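You operate a simulated robot arm through the tools that you are given. There is no shell and no other tool.

The job below is to be done with a simulated robot arm. You get a single attempt, and the scene is never put back.

JOB
Take the green cap off the impeller on the balancer and rerun it.
Fine: the cap goes beside the red one; brake off and guard shut for the run, then switch off.
Where things are to end (x, y in the base frame): green cap within 0.06 m of [0.43, -0.67].

It is judged by the outcome, as a careful person would: the job done as asked, and still so three seconds after it is handed in. It fails if anything else is knocked over, pushed out of place, dropped, spilled or broken. A push-on lid holds only when it is set on centred and level and pressed home; a screw cap is set on level and turned clockwise until tight.

ROBOT AND FRAMES
A 7-joint arm with a two-finger parallel gripper, fixed in place. Base frame: the origin is on the floor under the middle of its stand, x ahead of it, y to its left, z up; the work surface is at about z = 0.85. Readings come in m, rad, newtons and seconds.
It reaches about 1.372 m from its shoulder. Its first joint turns from -2.601 to 2.601 rad. Payload 3.43 kg.
The tool frame sits at the grasp point between the pads (the TCP): z along the fingers, y along the line on which they close. The tips reach 0.03 m beyond it. The gripper opens to 0.094 m. The fingers are 0.028 m wide and 0.01 m thick; the gripper's body (0.05 by 0.096 m) begins 0.055 m behind the TCP.
Orientation is that of the tool frame in the base frame, as a unit quaternion [w, x, y, z]. With the fingers straight down and closing along the base's y, the tool's x points along the base's -x, its y along +y and its z along -z.

CONTROLS
- The arm moves only by the tool step_arm. Its argument "plan" is a list that holds one entry, the list of rows, each a list of 6 numbers: the shift along the tool's x, y, z in units of 30 mm (1.0 is 30 mm), then the turn, a rotation vector about the tool's x, y, z in units of 6 degrees (1.0 is 6 degrees). In form: [[[tx, ty, tz, wx, wy, wz], ...]]. A call has 1 to 20 rows; each row shifts and turns the commanded pose from where the row before left it, along the tool's axes as they then stand. "grip" is the opening, from 0 (shut) to 1 (fully open), set as the call begins (left out, the last holds). A call with a number of a shift or a turn outside -1 to 1 is refused whole. Rows are played at 5 a second. More than 0.05 m and 0.15 rad between two rows, or a gripper value outside its range, and nothing of the call is played. Where a pose cannot be reached the arm comes as near as it can. A force on the tool above 60 N (or 10 N above the force at the start of the call, whichever is more), or a blocked arm, ends the call early, and 0.2 s more pass. Each finger travels about 0.045 m/s and halts on what it meets, pressing with about 33 N; the grip force reading is that of the motor and also rises with nothing between the fingers. The clock runs only during rows and for 0.2 s after the last one: add rows that do not move to give the fingers time. The reply holds the time, the measured pose of the TCP, the force on the tool along the base axes, the opening and the grip force, in the units named above and with some noise, with the torque about the TCP (base axes, N m) and any sound that the robot's microphone picked up, and new pictures: "pictures" is both (left out), scene, wrist or none.
- Cameras (640 x 400 px; columns grow to the right, rows downward): "scene" is fixed at [0.4045, -0.6467, 1.6206]; the picture's right is [-0.17, -0.99, 0.00], its down [-0.93, 0.16, -0.32] and it looks along [0.31, -0.05, -0.95] (base axes); focal length 275 px, centre (320, 200). "wrist" rides on the gripper at [0.076, 0.014, -0.102] in the tool frame; the picture's right is [-0.18, 0.98, 0.00], its down [-0.75, -0.14, -0.64] and it looks along [-0.63, -0.12, 0.77] (tool axes); focal length 243 px, centre (320, 200). There is no depth. A picture from a camera that has moved, and an enlarged one, comes with that camera's place and axes in the base frame and with its lens. The place of the scene camera against the robot may be out by one fixed shift of up to 0.012 m in any direction.
- zoom(camera, box): a new picture of the part [left, top, right, bottom] of that camera's present view, enlarged. The clock stands still meanwhile.
- finish_job(): hands the job in; it is judged then, once.

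Places have to be worked out from the pictures, the camera data and where the tool is seen. Open the gripper and draw the arm clear of the work before you hand the job in, unless the task says otherwise.

The tools are called as name(argument=value, ...) on one line, values as JSON. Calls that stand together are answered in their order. step_arm: Moves the arm, as the interface text tells. Its arguments: {"type":"object","properties":{"plan":{"type":"array"},"grip":{"type":"number"},"pictures":{"type":"string","enum":["both","scene","wrist","none"]}},"required":["plan"]} The other tools are called the same way: zoom (camera, box) takes an enlarged picture of a part of a camera's view; finish_job () hands the job in.

At the start:

```text
time: 0.0
tool_pos: [0.8967, -0.4139, 1.1127]
ee_rot: [0.001, 0.001, 1.0, 0.0]
contact_force: [0.0, 0.0, -1.0]
moment: [0.04, 0.01, -0.02]
gripper_width: 0.0939
grip_force: 0.1
```

scene: 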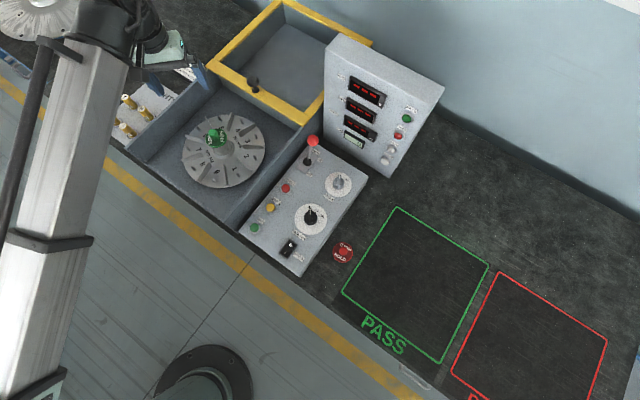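
wrist: 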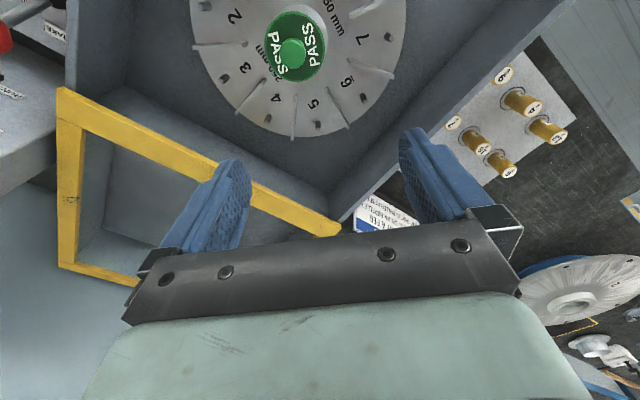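

I'll look closely at the balancer, the panel and the caps before moving anything.

zoom(camera="scene", box=[230, 120, 380, 280])

zoom(camera="scene", box=[310, 30, 450, 180])

zoom(camera="scene", box=[110, 0, 380, 230])

zoom(camera="wrist", box=[180, 0, 420, 150])

zoom(camera="wrist", box=[340, 180, 640, 400])

zoom(camera="wrist", box=[0, 0, 200, 150])

```text
2.50 times, centred on (305, 200) of scene
camera zoom: at [0.4045, -0.6467, 1.6206], right [-0.17, -0.99, 0.0], down [-0.93, 0.16, -0.32], along [0.31, -0.05, -0.95], focal length 686 px, centre (358, 200)
```

zoom: 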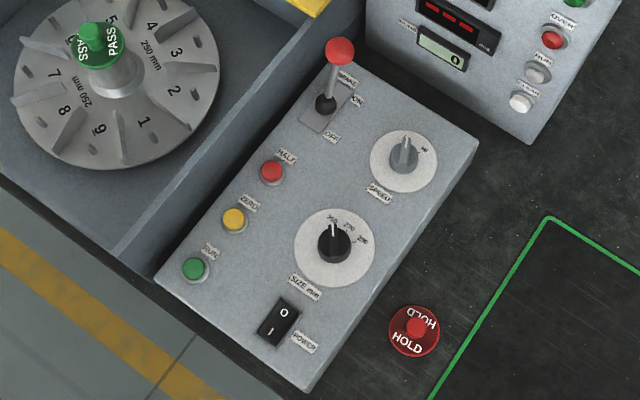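

```text
2.67 times, centred on (380, 105) of scene
camera zoom: at [0.4045, -0.6467, 1.6206], right [-0.17, -0.99, 0.0], down [-0.93, 0.16, -0.32], along [0.31, -0.05, -0.95], focal length 732 px, centre (160, 453)
```

zoom: 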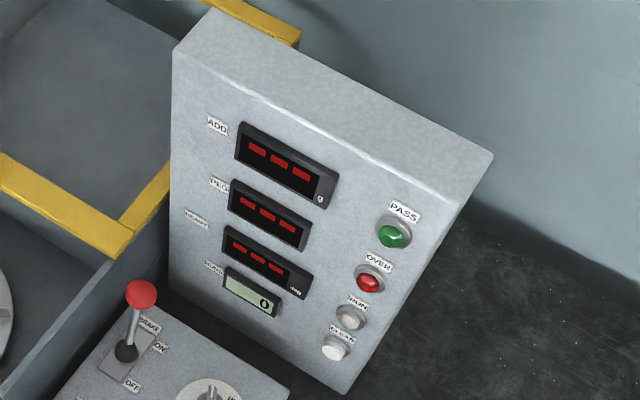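

```text
1.74 times, centred on (245, 115) of scene
camera zoom: at [0.4045, -0.6467, 1.6206], right [-0.17, -0.99, 0.0], down [-0.93, 0.16, -0.32], along [0.31, -0.05, -0.95], focal length 478 px, centre (450, 348)
```

zoom: 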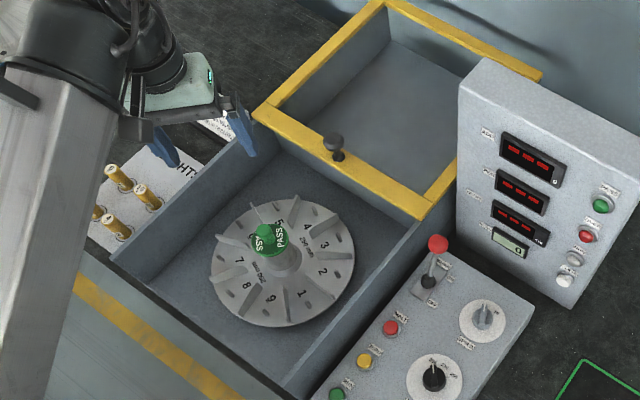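

```text
2.67 times, centred on (300, 75) of wrist
camera zoom: at [0.8196, -0.3996, 1.2149], right [0.18, 0.98, 0.0], down [0.75, -0.14, 0.64], along [0.63, -0.12, -0.77], focal length 647 px, centre (373, 533)
```

zoom: 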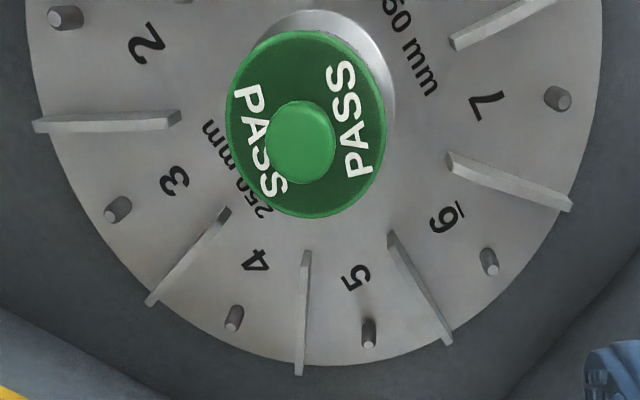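

```text
1.82 times, centred on (490, 290) of wrist
camera zoom: at [0.8196, -0.3996, 1.2149], right [0.18, 0.98, 0.0], down [0.75, -0.14, 0.64], along [0.63, -0.12, -0.77], focal length 441 px, centre (11, 36)
```

zoom: 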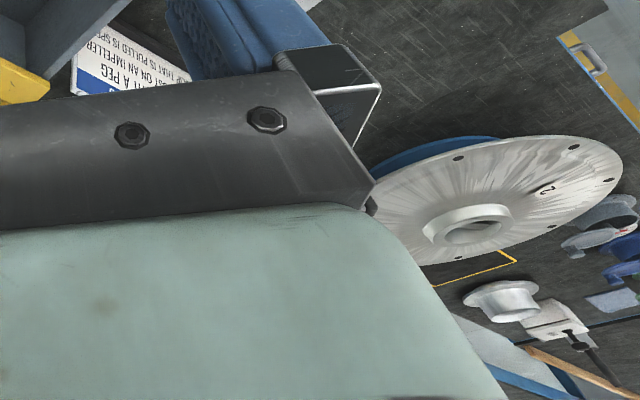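

```text
2.67 times, centred on (100, 75) of wrist
camera zoom: at [0.8196, -0.3996, 1.2149], right [0.18, 0.98, 0.0], down [0.75, -0.14, 0.64], along [0.63, -0.12, -0.77], focal length 647 px, centre (907, 533)
```

zoom: 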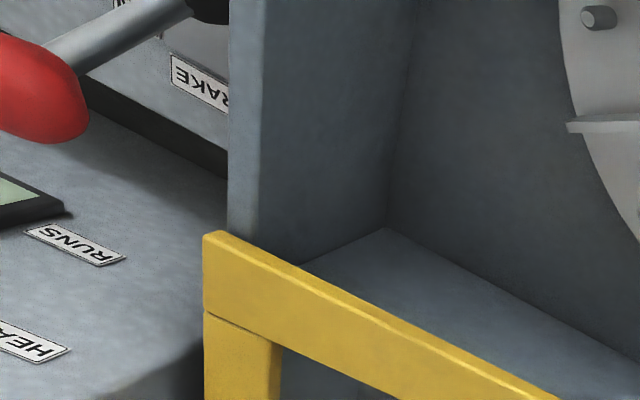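

zoom(camera="scene", box=[265, 230, 365, 310])

zoom(camera="scene", box=[285, 190, 345, 245])

zoom(camera="scene", box=[310, 155, 370, 205])

zoom(camera="scene", box=[285, 125, 335, 185])

zoom(camera="scene", box=[375, 85, 435, 180])

zoom(camera="scene", box=[320, 60, 390, 150])

zoom(camera="scene", box=[240, 165, 300, 255])

zoom(camera="scene", box=[100, 50, 220, 150])

zoom(camera="wrist", box=[340, 180, 460, 260])

zoom(camera="scene", box=[200, 0, 400, 130])

```text
5.00 times, centred on (315, 270) of scene
camera zoom: at [0.4045, -0.6467, 1.6206], right [-0.17, -0.99, 0.0], down [-0.93, 0.16, -0.32], along [0.31, -0.05, -0.95], focal length 1373 px, centre (345, -150)
```

zoom: 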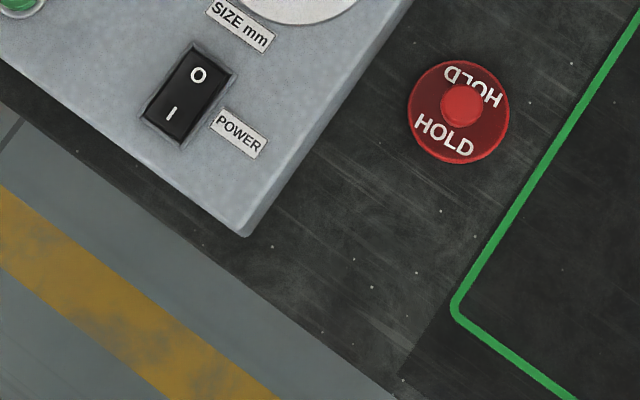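

```text
7.27 times, centred on (315, 218) of scene
camera zoom: at [0.4045, -0.6467, 1.6206], right [-0.17, -0.99, 0.0], down [-0.93, 0.16, -0.32], along [0.31, -0.05, -0.95], focal length 1997 px, centre (356, 73)
```

zoom: 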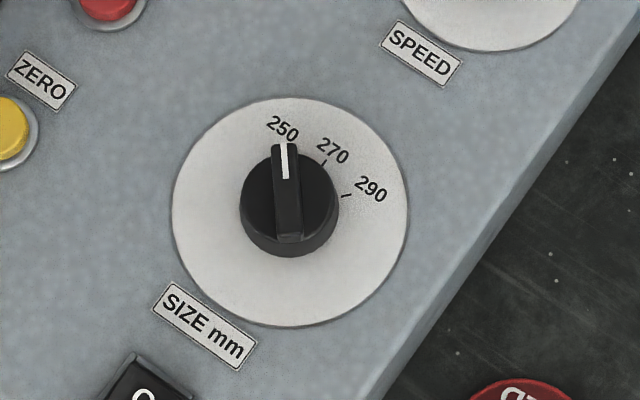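

```text
8.00 times, centred on (340, 180) of scene
camera zoom: at [0.4045, -0.6467, 1.6206], right [-0.17, -0.99, 0.0], down [-0.93, 0.16, -0.32], along [0.31, -0.05, -0.95], focal length 2197 px, centre (160, 360)
```

zoom: 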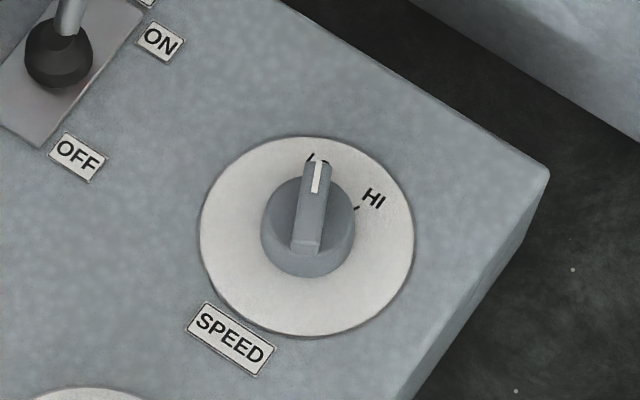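

```text
6.67 times, centred on (310, 155) of scene
camera zoom: at [0.4045, -0.6467, 1.6206], right [-0.17, -0.99, 0.0], down [-0.93, 0.16, -0.32], along [0.31, -0.05, -0.95], focal length 1831 px, centre (387, 500)
```

zoom: 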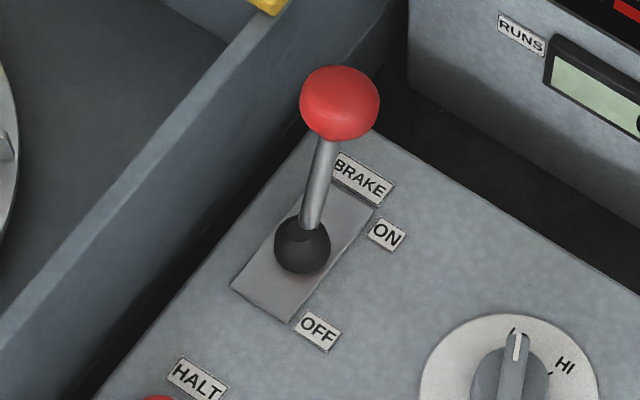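

```text
4.21 times, centred on (405, 132) of scene
camera zoom: at [0.4045, -0.6467, 1.6206], right [-0.17, -0.99, 0.0], down [-0.93, 0.16, -0.32], along [0.31, -0.05, -0.95], focal length 1156 px, centre (-38, 484)
```

zoom: 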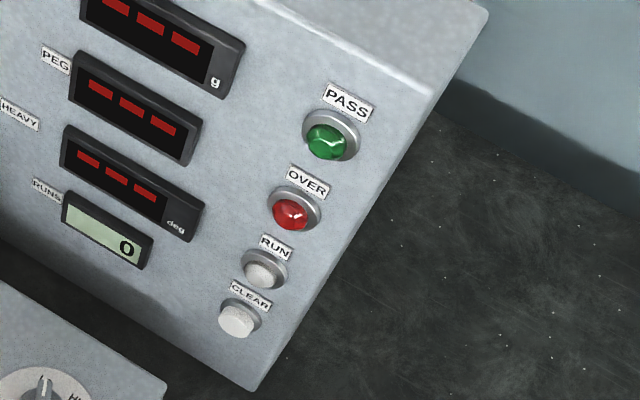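

```text
4.44 times, centred on (355, 105) of scene
camera zoom: at [0.4045, -0.6467, 1.6206], right [-0.17, -0.99, 0.0], down [-0.93, 0.16, -0.32], along [0.31, -0.05, -0.95], focal length 1220 px, centre (164, 622)
```

zoom: 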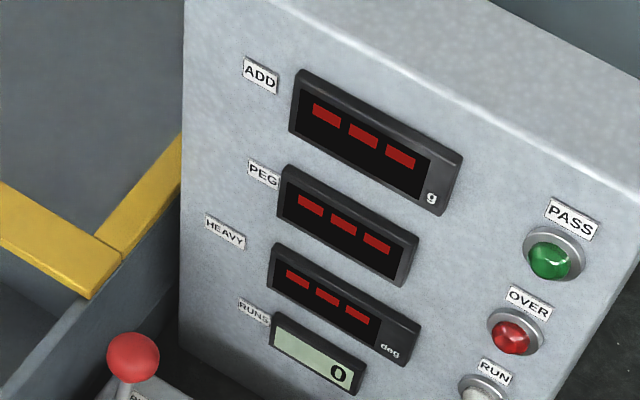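

```text
4.44 times, centred on (270, 210) of scene
camera zoom: at [0.4045, -0.6467, 1.6206], right [-0.17, -0.99, 0.0], down [-0.93, 0.16, -0.32], along [0.31, -0.05, -0.95], focal length 1220 px, centre (542, 156)
```

zoom: 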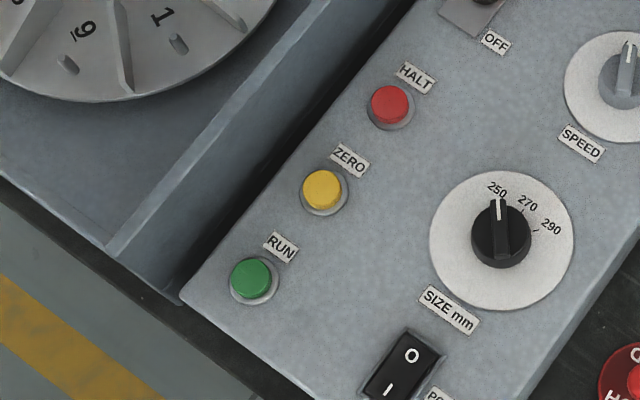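

```text
4.00 times, centred on (160, 100) of scene
camera zoom: at [0.4045, -0.6467, 1.6206], right [-0.17, -0.99, 0.0], down [-0.93, 0.16, -0.32], along [0.31, -0.05, -0.95], focal length 1098 px, centre (960, 600)
```

zoom: 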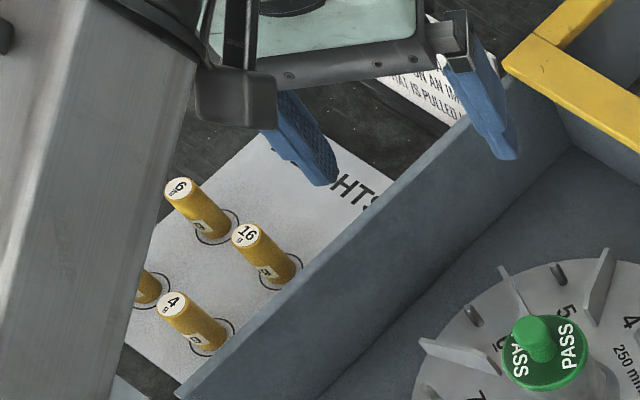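

```text
5.00 times, centred on (400, 220) of wrist
camera zoom: at [0.8196, -0.3996, 1.2149], right [0.18, 0.98, 0.0], down [0.75, -0.14, 0.64], along [0.63, -0.12, -0.77], focal length 1213 px, centre (-80, 100)
```

zoom: 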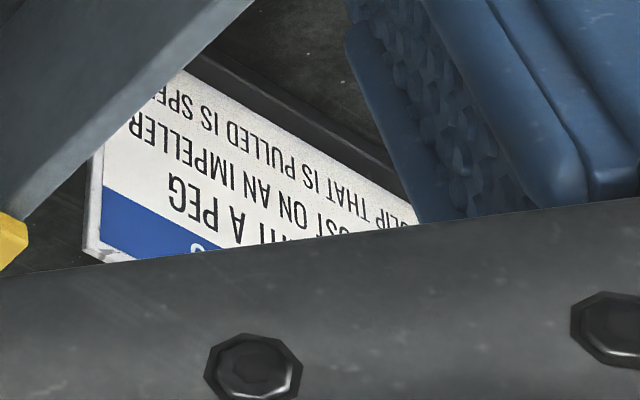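

```text
3.08 times, centred on (300, 65) of scene
camera zoom: at [0.4045, -0.6467, 1.6206], right [-0.17, -0.99, 0.0], down [-0.93, 0.16, -0.32], along [0.31, -0.05, -0.95], focal length 845 px, centre (382, 615)
```

zoom: 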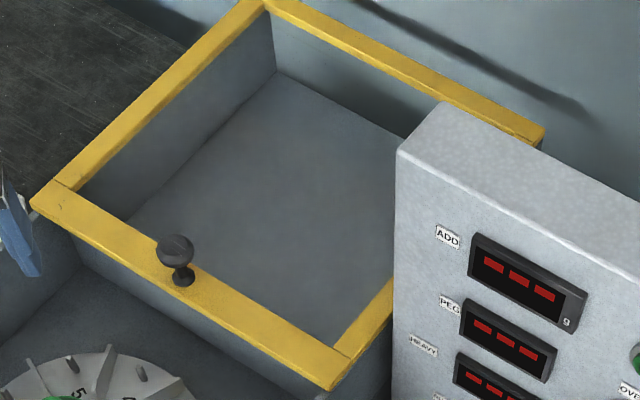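

The brake lever leans to ON, the guard is open at the back, size is set to 250 and the displays are lit. Before touching anything I'll move the wrist camera to read the notice left of the tub and get a second view of the guard.

step_arm(plan=[[[-0.85, 0.3, -0.2, 0, 0, 0], [-0.85, 0.3, -0.2, 0, 0, 0], [-0.85, 0.3, -0.2, 0, 0, 0], [-0.85, 0.3, -0.2, 0, 0, 0], [-0.85, 0.3, -0.2, 0, 0, 0], [-0.85, 0.3, -0.2, 0, 0, 0], [0, 0, 0, 0, 0, 0]]])

```text
time: 1.6
tool_pos: [1.0499, -0.3603, 1.1505]
ee_rot: [0.0, 0.0, 1.0, 0.001]
contact_force: [-0.4, -0.1, 0.3]
moment: [0.01, 0.01, -0.01]
gripper_width: 0.0938
grip_force: 0.2
camera wrist: at [0.9719, -0.3462, 1.2528], right [0.18, 0.98, 0.0], down [0.75, -0.14, 0.64], along [0.63, -0.12, -0.77], focal length 243 px, centre (320, 200)
```

scene: 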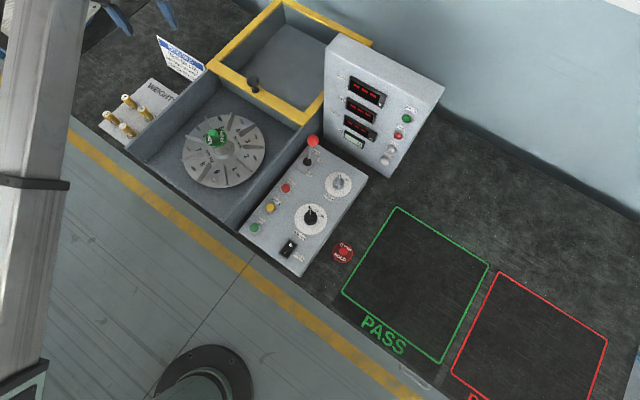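
wrist: 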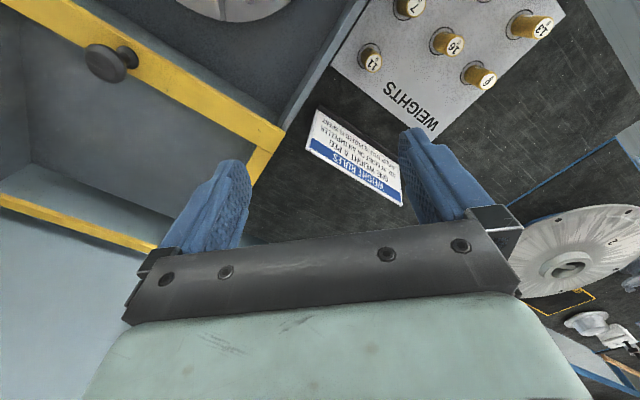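

The notice is now in view from both cameras. I'll enlarge it, along with the guard frame and its knob.

zoom(camera="wrist", box=[290, 95, 420, 215])

zoom(camera="scene", box=[150, 30, 220, 85])

zoom(camera="wrist", box=[0, 0, 300, 260])

zoom(camera="scene", box=[170, 100, 290, 200])

zoom(camera="scene", box=[190, 0, 390, 130])

```text
3.33 times, centred on (355, 155) of wrist
camera zoom: at [0.9719, -0.3462, 1.2528], right [0.18, 0.98, 0.0], down [0.75, -0.14, 0.64], along [0.63, -0.12, -0.77], focal length 809 px, centre (203, 350)
```

zoom: 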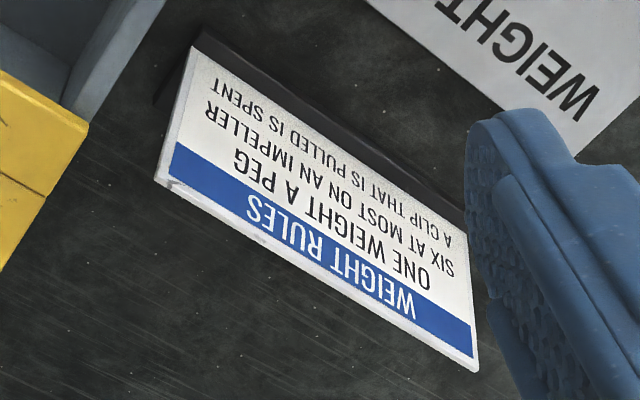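

```text
7.27 times, centred on (185, 58) of scene
camera zoom: at [0.4045, -0.6467, 1.6206], right [-0.17, -0.99, 0.0], down [-0.93, 0.16, -0.32], along [0.31, -0.05, -0.95], focal length 1997 px, centre (1302, 1236)
```

zoom: 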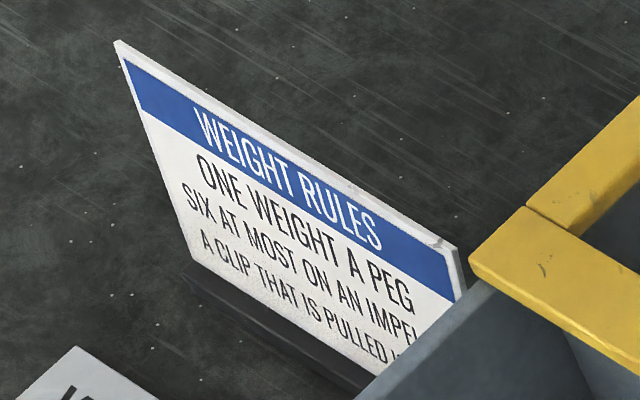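

```text
1.54 times, centred on (150, 130) of wrist
camera zoom: at [0.9719, -0.3462, 1.2528], right [0.18, 0.98, 0.0], down [0.75, -0.14, 0.64], along [0.63, -0.12, -0.77], focal length 373 px, centre (582, 308)
```

zoom: 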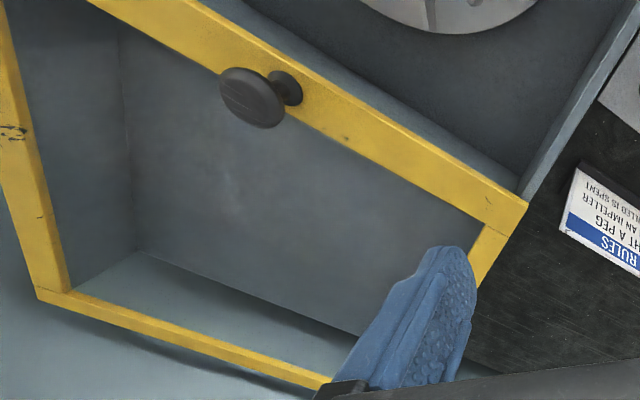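

```text
4.00 times, centred on (230, 150) of scene
camera zoom: at [0.4045, -0.6467, 1.6206], right [-0.17, -0.99, 0.0], down [-0.93, 0.16, -0.32], along [0.31, -0.05, -0.95], focal length 1098 px, centre (680, 400)
```

zoom: 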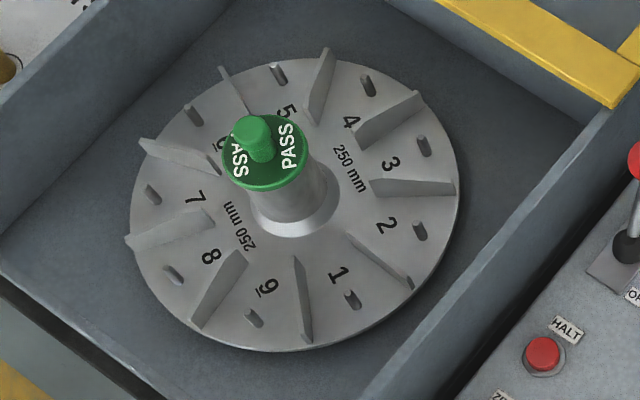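

```text
3.08 times, centred on (290, 65) of scene
camera zoom: at [0.4045, -0.6467, 1.6206], right [-0.17, -0.99, 0.0], down [-0.93, 0.16, -0.32], along [0.31, -0.05, -0.95], focal length 845 px, centre (412, 615)
```

zoom: 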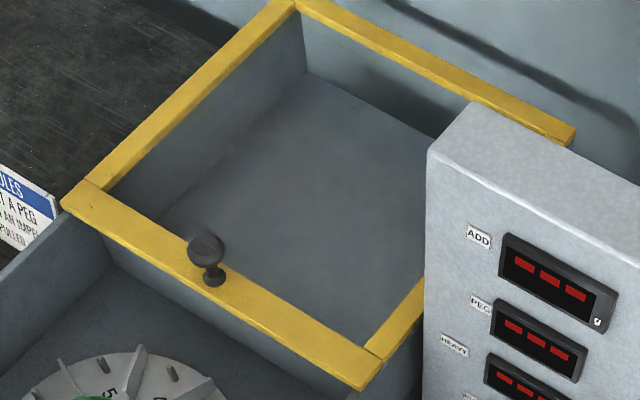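

The notice only covers weights, so it doesn't affect this run. The guard frame looks like it slides along the tub on its top knob, near (0.984, -0.552). I put the cap at about (0.85, -0.43, 0.96), so I'm moving above it and turning 45° so the fingers close along the bench's left-right axis.

step_arm(plan=[[[0.833, -0.29, 0.15, 0, 0, 0], [0.833, -0.29, 0.15, 0, 0, 0], [0.833, -0.29, 0.15, 0, 0, 0], [0.833, -0.29, 0.15, 0, 0, 0], [0.833, -0.29, 0.15, 0, 0, 0], [0.833, -0.29, 0.15, 0, 0, 0], [0.833, -0.29, 0.15, 0, 0, 0], [0.833, -0.29, 0.15, 0, 0, 0], [0, 0, 0, 0, 0, 0.9375], [0, 0, 0, 0, 0, 0.9375], [0, 0, 0, 0, 0, 0.9375], [0, 0, 0, 0, 0, 0.9375], [0, 0, 0, 0, 0, 0.9375], [0, 0, 0, 0, 0, 0.9375], [0, 0, 0, 0, 0, 0.9375], [0, 0, 0, 0, 0, 0.9375], [0, 0, 0, 0, 0, 0]]])

```text
time: 5.2
tool_pos: [0.8499, -0.4276, 1.1132]
ee_rot: [0.0, 0.383, 0.924, 0.0]
contact_force: [0.3, -0.4, -0.1]
moment: [-0.01, -0.03, 0.01]
gripper_width: 0.0938
grip_force: 0.1
camera wrist: at [0.8053, -0.3642, 1.2154], right [0.83, 0.56, 0.0], down [0.43, -0.63, 0.64], along [0.36, -0.53, -0.77], focal length 243 px, centre (320, 200)
```

scene: 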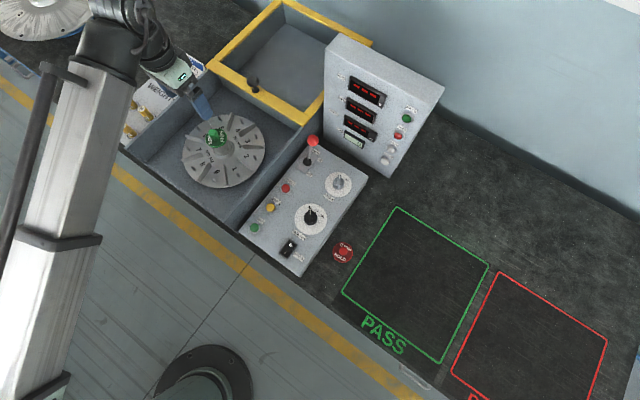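
wrist: 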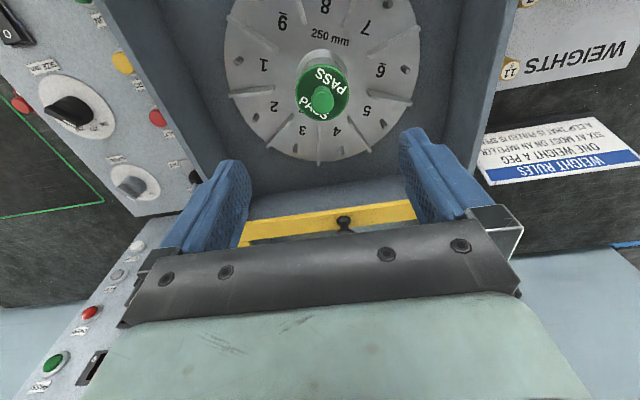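

The cap sits almost directly under the TCP. I'll enlarge it to get the knob's centre and size.

zoom(camera="wrist", box=[270, 50, 380, 130])

zoom(camera="scene", box=[180, 90, 260, 150])

zoom(camera="wrist", box=[0, 0, 230, 400])

```text
5.00 times, centred on (325, 90) of wrist
camera zoom: at [0.8053, -0.3642, 1.2154], right [0.83, 0.56, 0.0], down [0.43, -0.63, 0.64], along [0.36, -0.53, -0.77], focal length 1213 px, centre (295, 750)
```

zoom: 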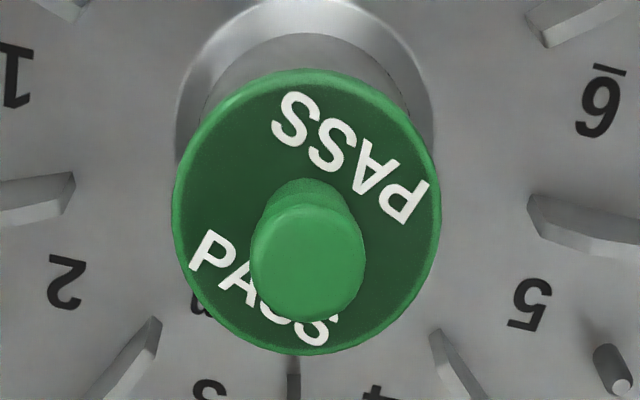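

```text
6.67 times, centred on (220, 120) of scene
camera zoom: at [0.4045, -0.6467, 1.6206], right [-0.17, -0.99, 0.0], down [-0.93, 0.16, -0.32], along [0.31, -0.05, -0.95], focal length 1831 px, centre (987, 733)
```

zoom: 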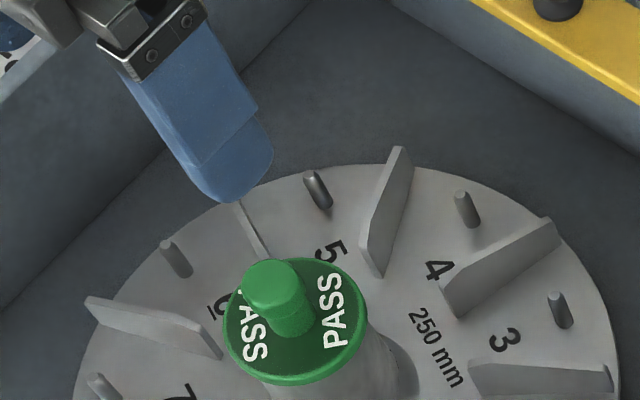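

```text
1.00 times, centred on (115, 200) of wrist (not enlarged: the box is as wide or as high as the picture)
camera zoom: at [0.8053, -0.3642, 1.2154], right [0.83, 0.56, 0.0], down [0.43, -0.63, 0.64], along [0.36, -0.53, -0.77], focal length 243 px, centre (525, 200)
```

zoom: 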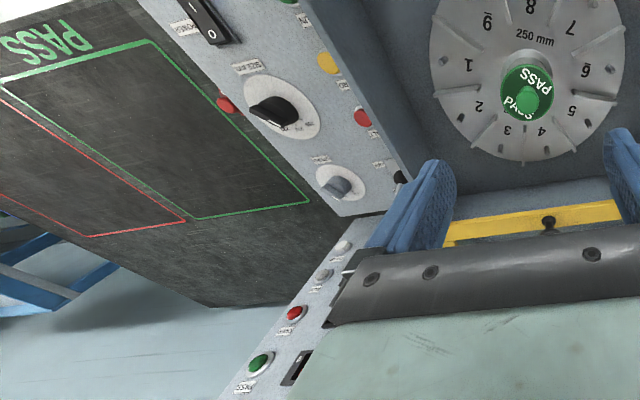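

The knob is about 23 mm across and 30 mm tall, with its centre near (0.853, -0.429). I'll descend to TCP z of about 1.00 and check alignment before closing.

step_arm(plan=[[[-0.02, 0.007, 0.75, 0, 0, 0], [-0.02, 0.007, 0.75, 0, 0, 0], [-0.02, 0.007, 0.75, 0, 0, 0], [-0.02, 0.007, 0.75, 0, 0, 0], [-0.02, 0.007, 0.75, 0, 0, 0], [0, 0, 0, 0, 0, 0]]])

```text
time: 6.6
tool_pos: [0.8522, -0.4303, 0.9995]
ee_rot: [0.0, 0.382, 0.924, 0.0]
contact_force: [0.3, 0.1, -0.7]
moment: [0.0, -0.02, -0.01]
gripper_width: 0.094
grip_force: 0.0
camera wrist: at [0.8078, -0.3666, 1.1028], right [0.82, 0.57, 0.0], down [0.43, -0.63, 0.64], along [0.36, -0.53, -0.77], focal length 243 px, centre (320, 200)
```

scene: 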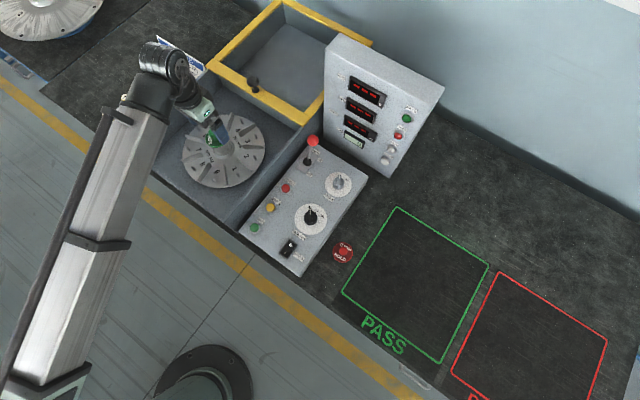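
wrist: 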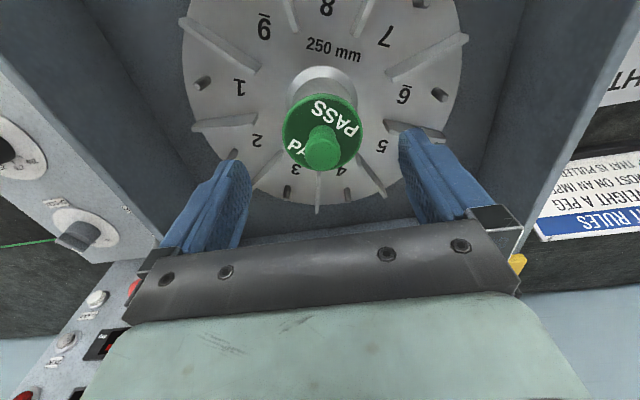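

zoom(camera="wrist", box=[260, 80, 390, 180])

zoom(camera="scene", box=[180, 80, 260, 160])

```text
4.00 times, centred on (325, 130) of wrist
camera zoom: at [0.8078, -0.3666, 1.1028], right [0.82, 0.57, 0.0], down [0.43, -0.63, 0.64], along [0.36, -0.53, -0.77], focal length 970 px, centre (300, 480)
```

zoom: 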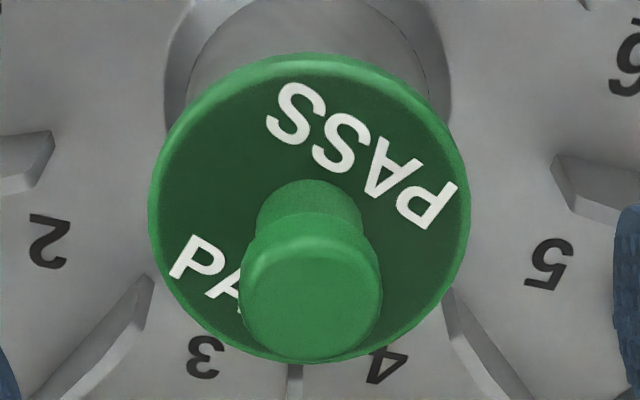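

```text
5.00 times, centred on (220, 120) of scene
camera zoom: at [0.4045, -0.6467, 1.6206], right [-0.17, -0.99, 0.0], down [-0.93, 0.16, -0.32], along [0.31, -0.05, -0.95], focal length 1373 px, centre (820, 600)
```

zoom: 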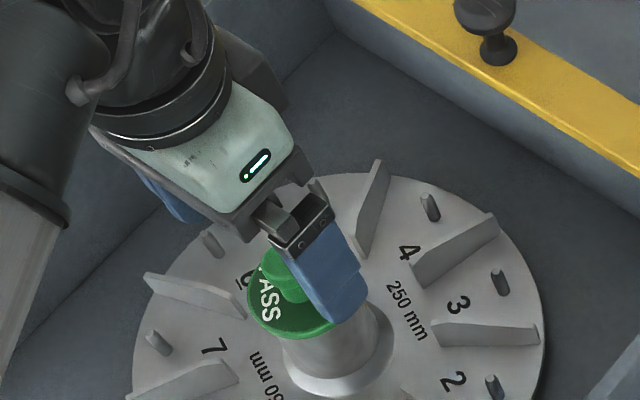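

The disc size changing between the two views puts the knob top at about z 0.963 and the disc top at about 0.937. I'll lower 27 mm with a 2 mm correction, then close on the knob.

step_arm(plan=[[[-0.04, 0.015, 0.46, 0, 0, 0], [-0.04, 0.015, 0.46, 0, 0, 0], [0, 0, 0, 0, 0, 0]]], pictures="wrist")

step_arm(plan=[[[0, 0, 0, 0, 0, 0], [0, 0, 0, 0, 0, 0], [0, 0, 0, 0, 0, 0], [0, 0, 0, 0, 0, 0], [0, 0, 0, 0, 0, 0], [0, 0, 0, 0, 0, 0]]], grip=0.15)

```text
time: 7.4
tool_pos: [0.8567, -0.4309, 0.9715]
ee_rot: [0.001, 0.383, 0.924, 0.0]
contact_force: [0.5, -0.2, -0.1]
moment: [0.0, -0.01, -0.02]
gripper_width: 0.0939
grip_force: 0.0
camera wrist: at [0.8113, -0.3675, 1.0748], right [0.82, 0.57, 0.0], down [0.43, -0.63, 0.64], along [0.36, -0.53, -0.77], focal length 243 px, centre (320, 200)
```

wrist: 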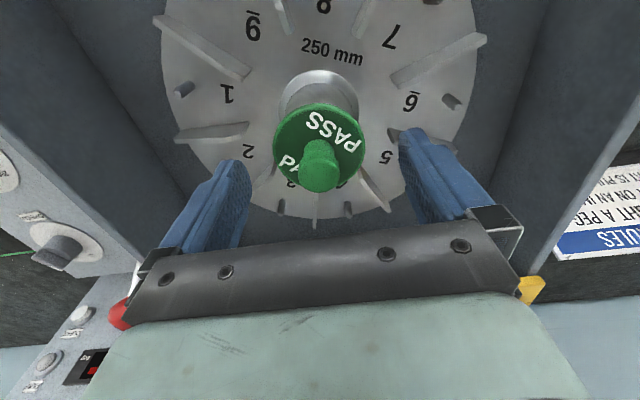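

```text
time: 8.8
tool_pos: [0.8565, -0.4314, 0.9722]
ee_rot: [0.0, 0.383, 0.924, 0.0]
contact_force: [0.3, -0.9, 0.5]
moment: [-0.02, 0.06, 0.02]
gripper_width: 0.0217
grip_force: 33.0
camera wrist: at [0.8112, -0.3675, 1.075], right [0.82, 0.57, 0.0], down [0.43, -0.63, 0.64], along [0.36, -0.53, -0.77], focal length 243 px, centre (320, 200)
```

scene: 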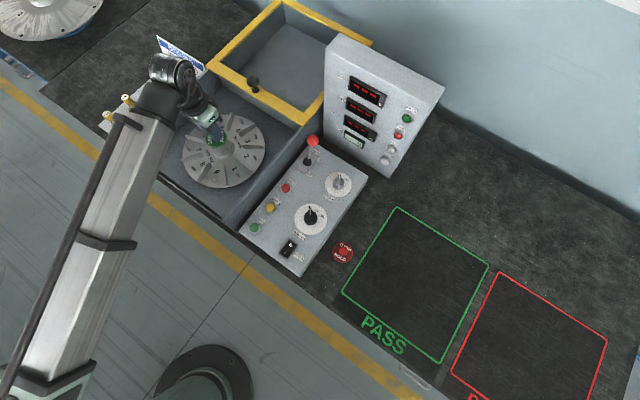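
wrist: 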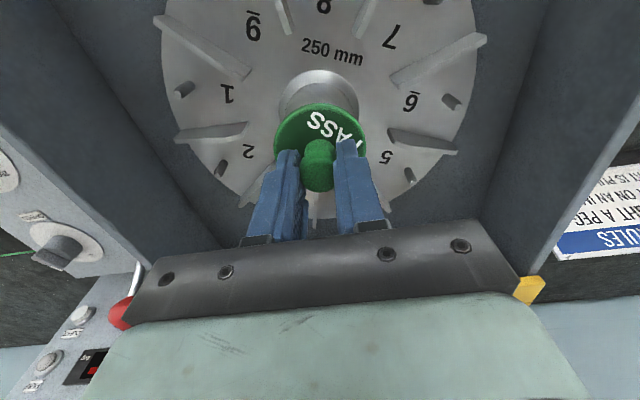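

I've got a firm hold on the knob at 21.7 mm width. I'll pull straight up in small steps and watch the force.

step_arm(plan=[[[0, 0, -0.2, 0, 0, 0], [0, 0, -0.2, 0, 0, 0], [0, 0, -0.2, 0, 0, 0], [0, 0, 0, 0, 0, 0]]], grip=0.0)

```text
time: 9.8
tool_pos: [0.8567, -0.4333, 0.9898]
ee_rot: [0.001, 0.383, 0.924, 0.0]
contact_force: [0.9, -0.1, 0.2]
moment: [0.0, 0.02, 0.0]
gripper_width: 0.0213
grip_force: 33.1
camera wrist: at [0.8109, -0.3686, 1.0922], right [0.82, 0.57, 0.0], down [0.43, -0.63, 0.64], along [0.36, -0.53, -0.77], focal length 243 px, centre (320, 200)
```

scene: 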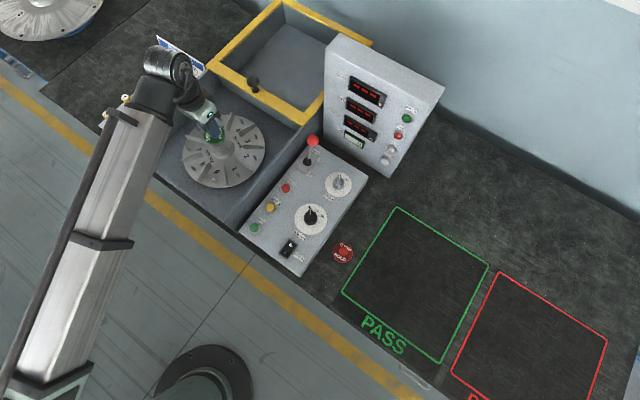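
wrist: 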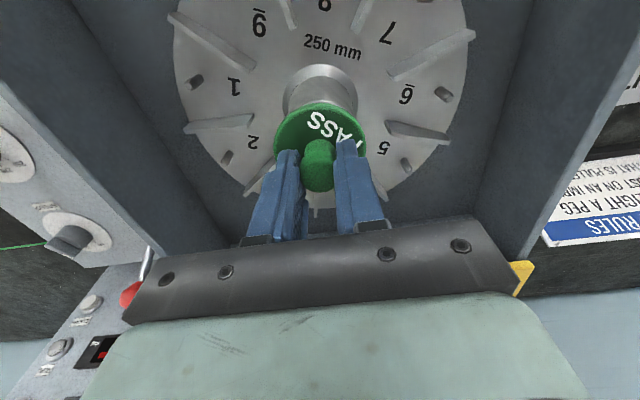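

The cap lifted off with almost no force, and the hub stays put. I'll raise it well clear and look before carrying it across.

step_arm(plan=[[[0, 0, -0.85, 0, 0, 0], [0, 0, -0.85, 0, 0, 0], [0, 0, -0.85, 0, 0, 0], [0, 0, -0.85, 0, 0, 0], [0, 0, -0.85, 0, 0, 0], [0, 0, -0.5, 0, 0, 0], [0, 0, 0, 0, 0, 0]]])

```text
time: 11.4
tool_pos: [0.8566, -0.4315, 1.1322]
ee_rot: [0.0, 0.383, 0.924, 0.0]
contact_force: [-0.2, -1.1, 0.2]
moment: [0.0, 0.04, -0.01]
gripper_width: 0.0215
grip_force: 33.2
camera wrist: at [0.8116, -0.3678, 1.2354], right [0.82, 0.57, 0.0], down [0.43, -0.63, 0.64], along [0.36, -0.53, -0.77], focal length 243 px, centre (320, 200)
```

scene: 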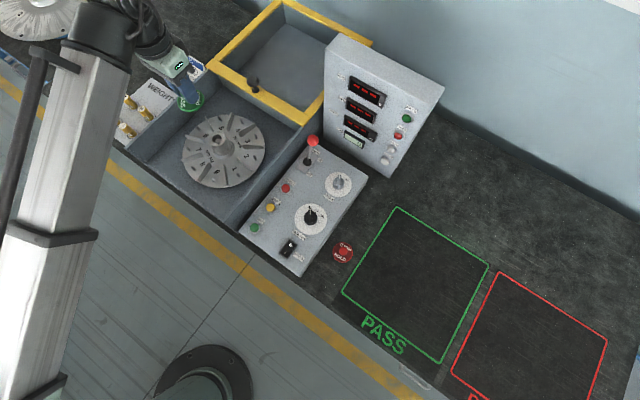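
wrist: 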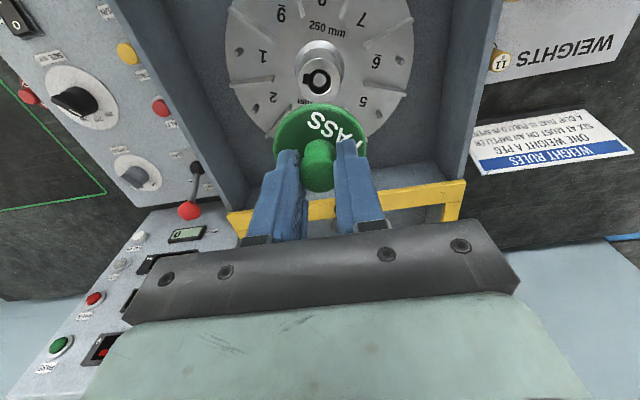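

The hub is clear and the cap is held level. I'll carry it at z 1.13 over the control box to the spot beside the red cap.

step_arm(plan=[[[0.2488, -0.869, 0, 0, 0, 0], [0.2488, -0.869, 0, 0, 0, 0], [0.2488, -0.869, 0, 0, 0, 0], [0.2488, -0.869, 0, 0, 0, 0], [0.2488, -0.869, 0, 0, 0, 0], [0.2488, -0.869, 0, 0, 0, 0], [0.2488, -0.869, 0, 0, 0, 0], [0.2488, -0.869, 0, 0, 0, 0], [0.2488, -0.869, 0, 0, 0, 0], [0.2488, -0.869, 0, 0, 0, 0], [0.2488, -0.869, 0, 0, 0, 0], [0.2488, -0.869, 0, 0, 0, 0], [0.2488, -0.869, 0, 0, 0, 0], [0.2488, -0.869, 0, 0, 0, 0], [0.2488, -0.869, 0, 0, 0, 0], [0.2488, -0.869, 0, 0, 0, 0], [0.2488, -0.869, 0, 0, 0, 0], [0.2488, -0.869, 0, 0, 0, 0], [0, 0, 0, 0, 0, 0]]])

```text
time: 15.4
tool_pos: [0.4267, -0.6671, 1.1314]
ee_rot: [0.0, 0.382, 0.924, 0.0]
contact_force: [0.4, 0.1, 0.0]
moment: [-0.02, -0.01, -0.02]
gripper_width: 0.0214
grip_force: 32.9
camera wrist: at [0.3818, -0.603, 1.2346], right [0.82, 0.57, 0.0], down [0.43, -0.63, 0.64], along [0.36, -0.53, -0.77], focal length 243 px, centre (320, 200)
```

scene: 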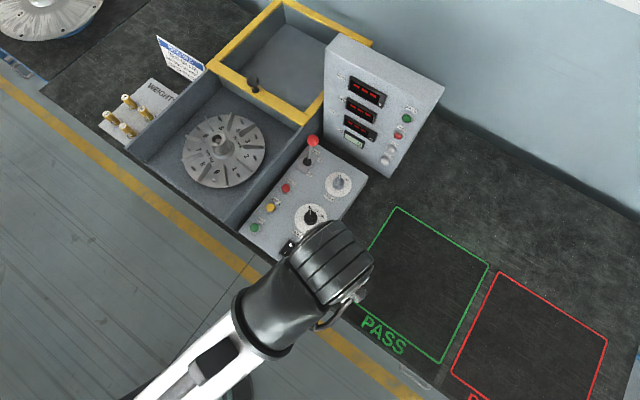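
wrist: 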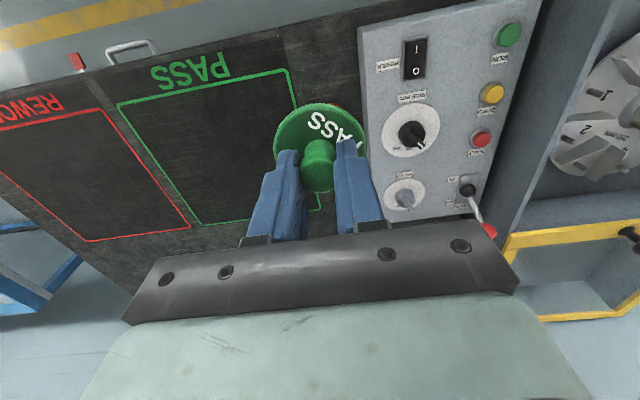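

The landing point under the cap is open mat between the control box and the green outline. I'll lower most of the way and check clearance to the box and the red cap.

step_arm(plan=[[[-0.024, 0, 1.0, 0, 0, 0], [-0.024, 0, 1.0, 0, 0, 0], [-0.024, 0, 1.0, 0, 0, 0], [-0.024, 0, 1.0, 0, 0, 0], [-0.024, 0, 1.0, 0, 0, 0], [-0.024, 0, 1.0, 0, 0, 0], [0, 0, 0, 0, 0, 0]]])

```text
time: 17.0
tool_pos: [0.4303, -0.6709, 0.9518]
ee_rot: [0.0, 0.384, 0.923, 0.0]
contact_force: [0.0, -0.8, 0.3]
moment: [-0.03, -0.01, -0.03]
gripper_width: 0.0217
grip_force: 32.9
camera wrist: at [0.3848, -0.6075, 1.0552], right [0.82, 0.57, 0.0], down [0.43, -0.63, 0.64], along [0.36, -0.53, -0.77], focal length 243 px, centre (320, 200)
```

scene: 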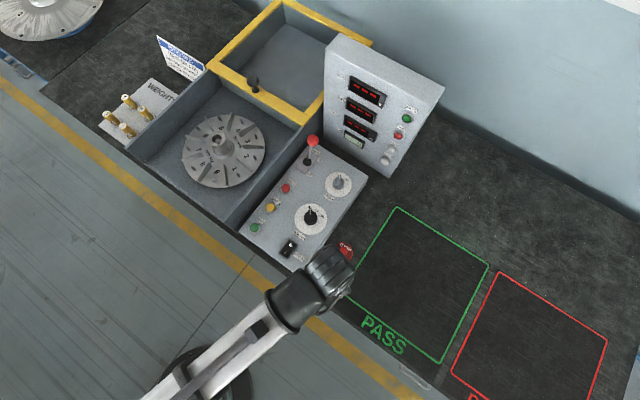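
wrist: 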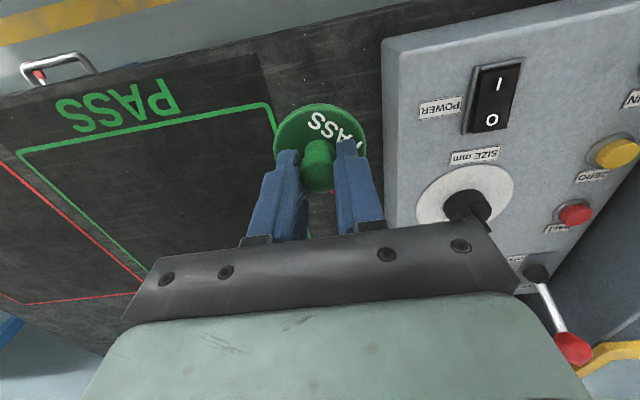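

The control-box top is only about z 0.87, so the gripper body clears it. I'll lower gently in small steps until I feel contact.

step_arm(plan=[[[0, 0, 0.5, 0, 0, 0], [0, 0, 0.5, 0, 0, 0], [0, 0, 0.2, 0, 0, 0], [0, 0, 0, 0, 0, 0]]])

```text
time: 18.0
tool_pos: [0.4301, -0.6718, 0.9162]
ee_rot: [0.001, 0.382, 0.924, -0.001]
contact_force: [-0.7, 0.2, -0.4]
moment: [-0.01, 0.0, -0.02]
gripper_width: 0.0215
grip_force: 32.9
camera wrist: at [0.3851, -0.6087, 1.0191], right [0.82, 0.57, 0.0], down [0.43, -0.63, 0.64], along [0.36, -0.53, -0.77], focal length 243 px, centre (320, 200)
```

scene: 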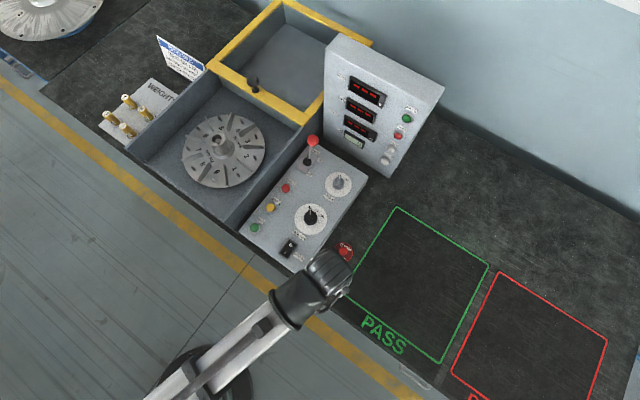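
wrist: 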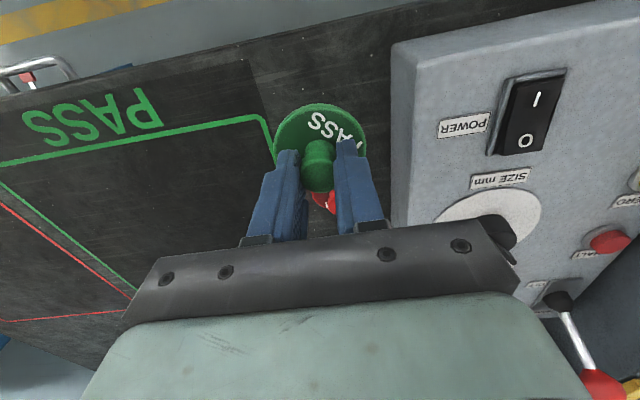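

step_arm(plan=[[[0, 0, 0.13, 0, 0, 0], [0, 0, 0.13, 0, 0, 0], [0, 0, 0.13, 0, 0, 0], [0, 0, 0, 0, 0, 0]]], pictures="wrist")

```text
time: 19.0
tool_pos: [0.4306, -0.6727, 0.9047]
ee_rot: [0.0, 0.382, 0.924, 0.0]
contact_force: [0.3, 0.3, 0.0]
moment: [0.01, -0.02, 0.01]
gripper_width: 0.0215
grip_force: 32.5
camera wrist: at [0.3854, -0.6086, 1.0073], right [0.82, 0.57, 0.0], down [0.43, -0.63, 0.64], along [0.36, -0.53, -0.77], focal length 243 px, centre (320, 200)
```

wrist: 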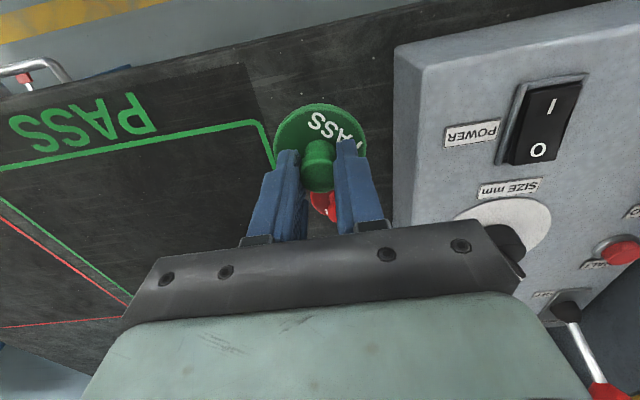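

No contact yet, so I'll keep lowering in 3–4 mm steps.

step_arm(plan=[[[0, 0, 0.12, 0, 0, 0], [0, 0, 0.12, 0, 0, 0], [0, 0, 0, 0, 0, 0]]], pictures="none")

step_arm(plan=[[[0, 0, 0.1, 0, 0, 0], [0, 0, 0, 0, 0, 0]]], pictures="wrist")

```text
time: 19.8
tool_pos: [0.4313, -0.6728, 0.8963]
ee_rot: [0.0, 0.382, 0.924, 0.0]
contact_force: [-0.1, 0.4, -0.4]
moment: [0.03, 0.0, 0.0]
gripper_width: 0.0213
grip_force: 32.7
```

```text
time: 20.4
tool_pos: [0.4308, -0.6727, 0.8942]
ee_rot: [0.0, 0.383, 0.924, 0.0]
contact_force: [-0.4, -0.8, -0.5]
moment: [0.02, -0.03, -0.01]
gripper_width: 0.0212
grip_force: 33.1
camera wrist: at [0.3857, -0.6087, 0.9963], right [0.82, 0.57, 0.0], down [0.43, -0.63, 0.64], along [0.36, -0.53, -0.77], focal length 243 px, centre (320, 200)
```

wrist: 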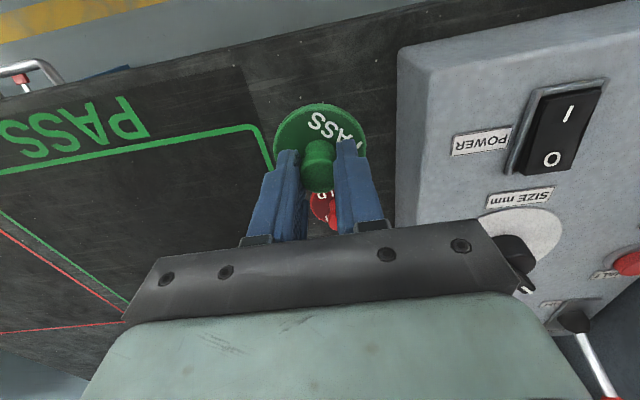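

zoom(camera="wrist", box=[250, 80, 400, 240])

step_arm(plan=[[[0, 0, 0.08, 0, 0, 0], [0, 0, 0.08, 0, 0, 0], [0, 0, 0, 0, 0, 0]]], pictures="none")

```text
2.50 times, centred on (325, 160) of wrist
camera zoom: at [0.3857, -0.6087, 0.9963], right [0.82, 0.57, 0.0], down [0.43, -0.63, 0.64], along [0.36, -0.53, -0.77], focal length 606 px, centre (308, 300)
```

zoom: 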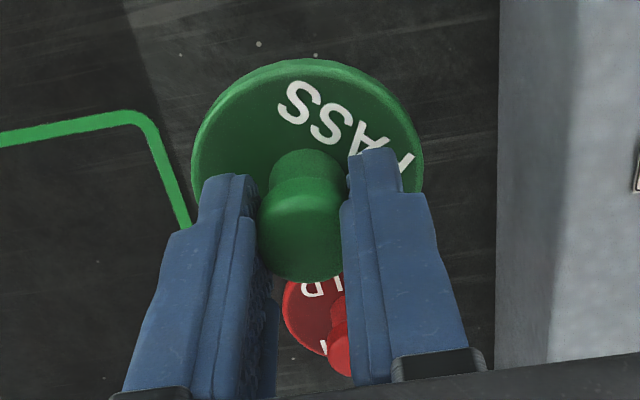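

```text
time: 21.2
tool_pos: [0.4319, -0.6721, 0.8898]
ee_rot: [0.0, 0.383, 0.924, 0.0]
contact_force: [-0.4, -1.1, -1.0]
moment: [-0.02, 0.01, 0.02]
gripper_width: 0.0216
grip_force: 32.9
```

step_arm(plan=[[[0, 0, 0.07, 0, 0, 0], [0, 0, 0, 0, 0, 0]]], pictures="none")

step_arm(plan=[[[0, 0, 0.07, 0, 0, 0], [0, 0, 0, 0, 0, 0]]], pictures="wrist")

```text
time: 21.8
tool_pos: [0.43, -0.6705, 0.8873]
ee_rot: [0.0, 0.382, 0.924, 0.0]
contact_force: [0.5, -1.1, -1.0]
moment: [0.01, 0.02, 0.01]
gripper_width: 0.0215
grip_force: 33.5
```

```text
time: 22.4
tool_pos: [0.4308, -0.671, 0.8852]
ee_rot: [0.0, 0.383, 0.924, -0.001]
contact_force: [0.0, -0.2, 0.1]
moment: [0.01, 0.01, 0.02]
gripper_width: 0.0212
grip_force: 32.9
camera wrist: at [0.3859, -0.6079, 0.9883], right [0.82, 0.57, 0.0], down [0.43, -0.63, 0.64], along [0.36, -0.53, -0.77], focal length 243 px, centre (320, 200)
```

wrist: 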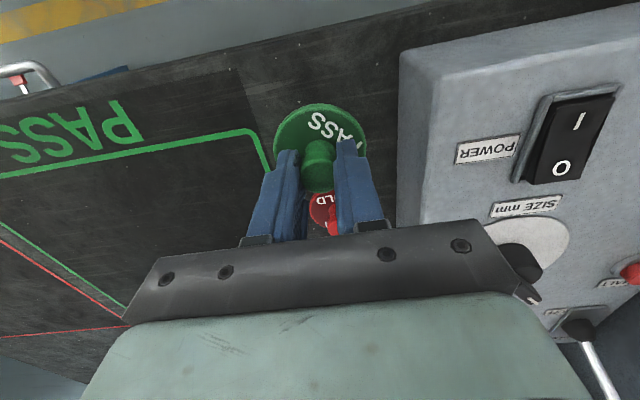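

step_arm(plan=[[[0, 0, 0.06, 0, 0, 0], [0, 0, 0, 0, 0, 0]]], pictures="none")

zoom(camera="wrist", box=[250, 80, 400, 240])

```text
time: 23.0
tool_pos: [0.4304, -0.6707, 0.8848]
ee_rot: [0.0, 0.383, 0.924, -0.001]
contact_force: [0.4, 0.5, 0.2]
moment: [0.01, 0.0, 0.05]
gripper_width: 0.0214
grip_force: 33.3
```

```text
2.50 times, centred on (325, 160) of wrist
camera zoom: at [0.3856, -0.6077, 0.9867], right [0.82, 0.57, 0.0], down [0.43, -0.63, 0.64], along [0.36, -0.53, -0.77], focal length 606 px, centre (308, 300)
```

zoom: 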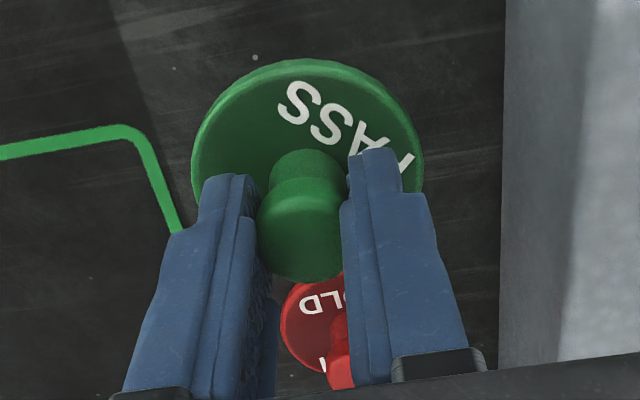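

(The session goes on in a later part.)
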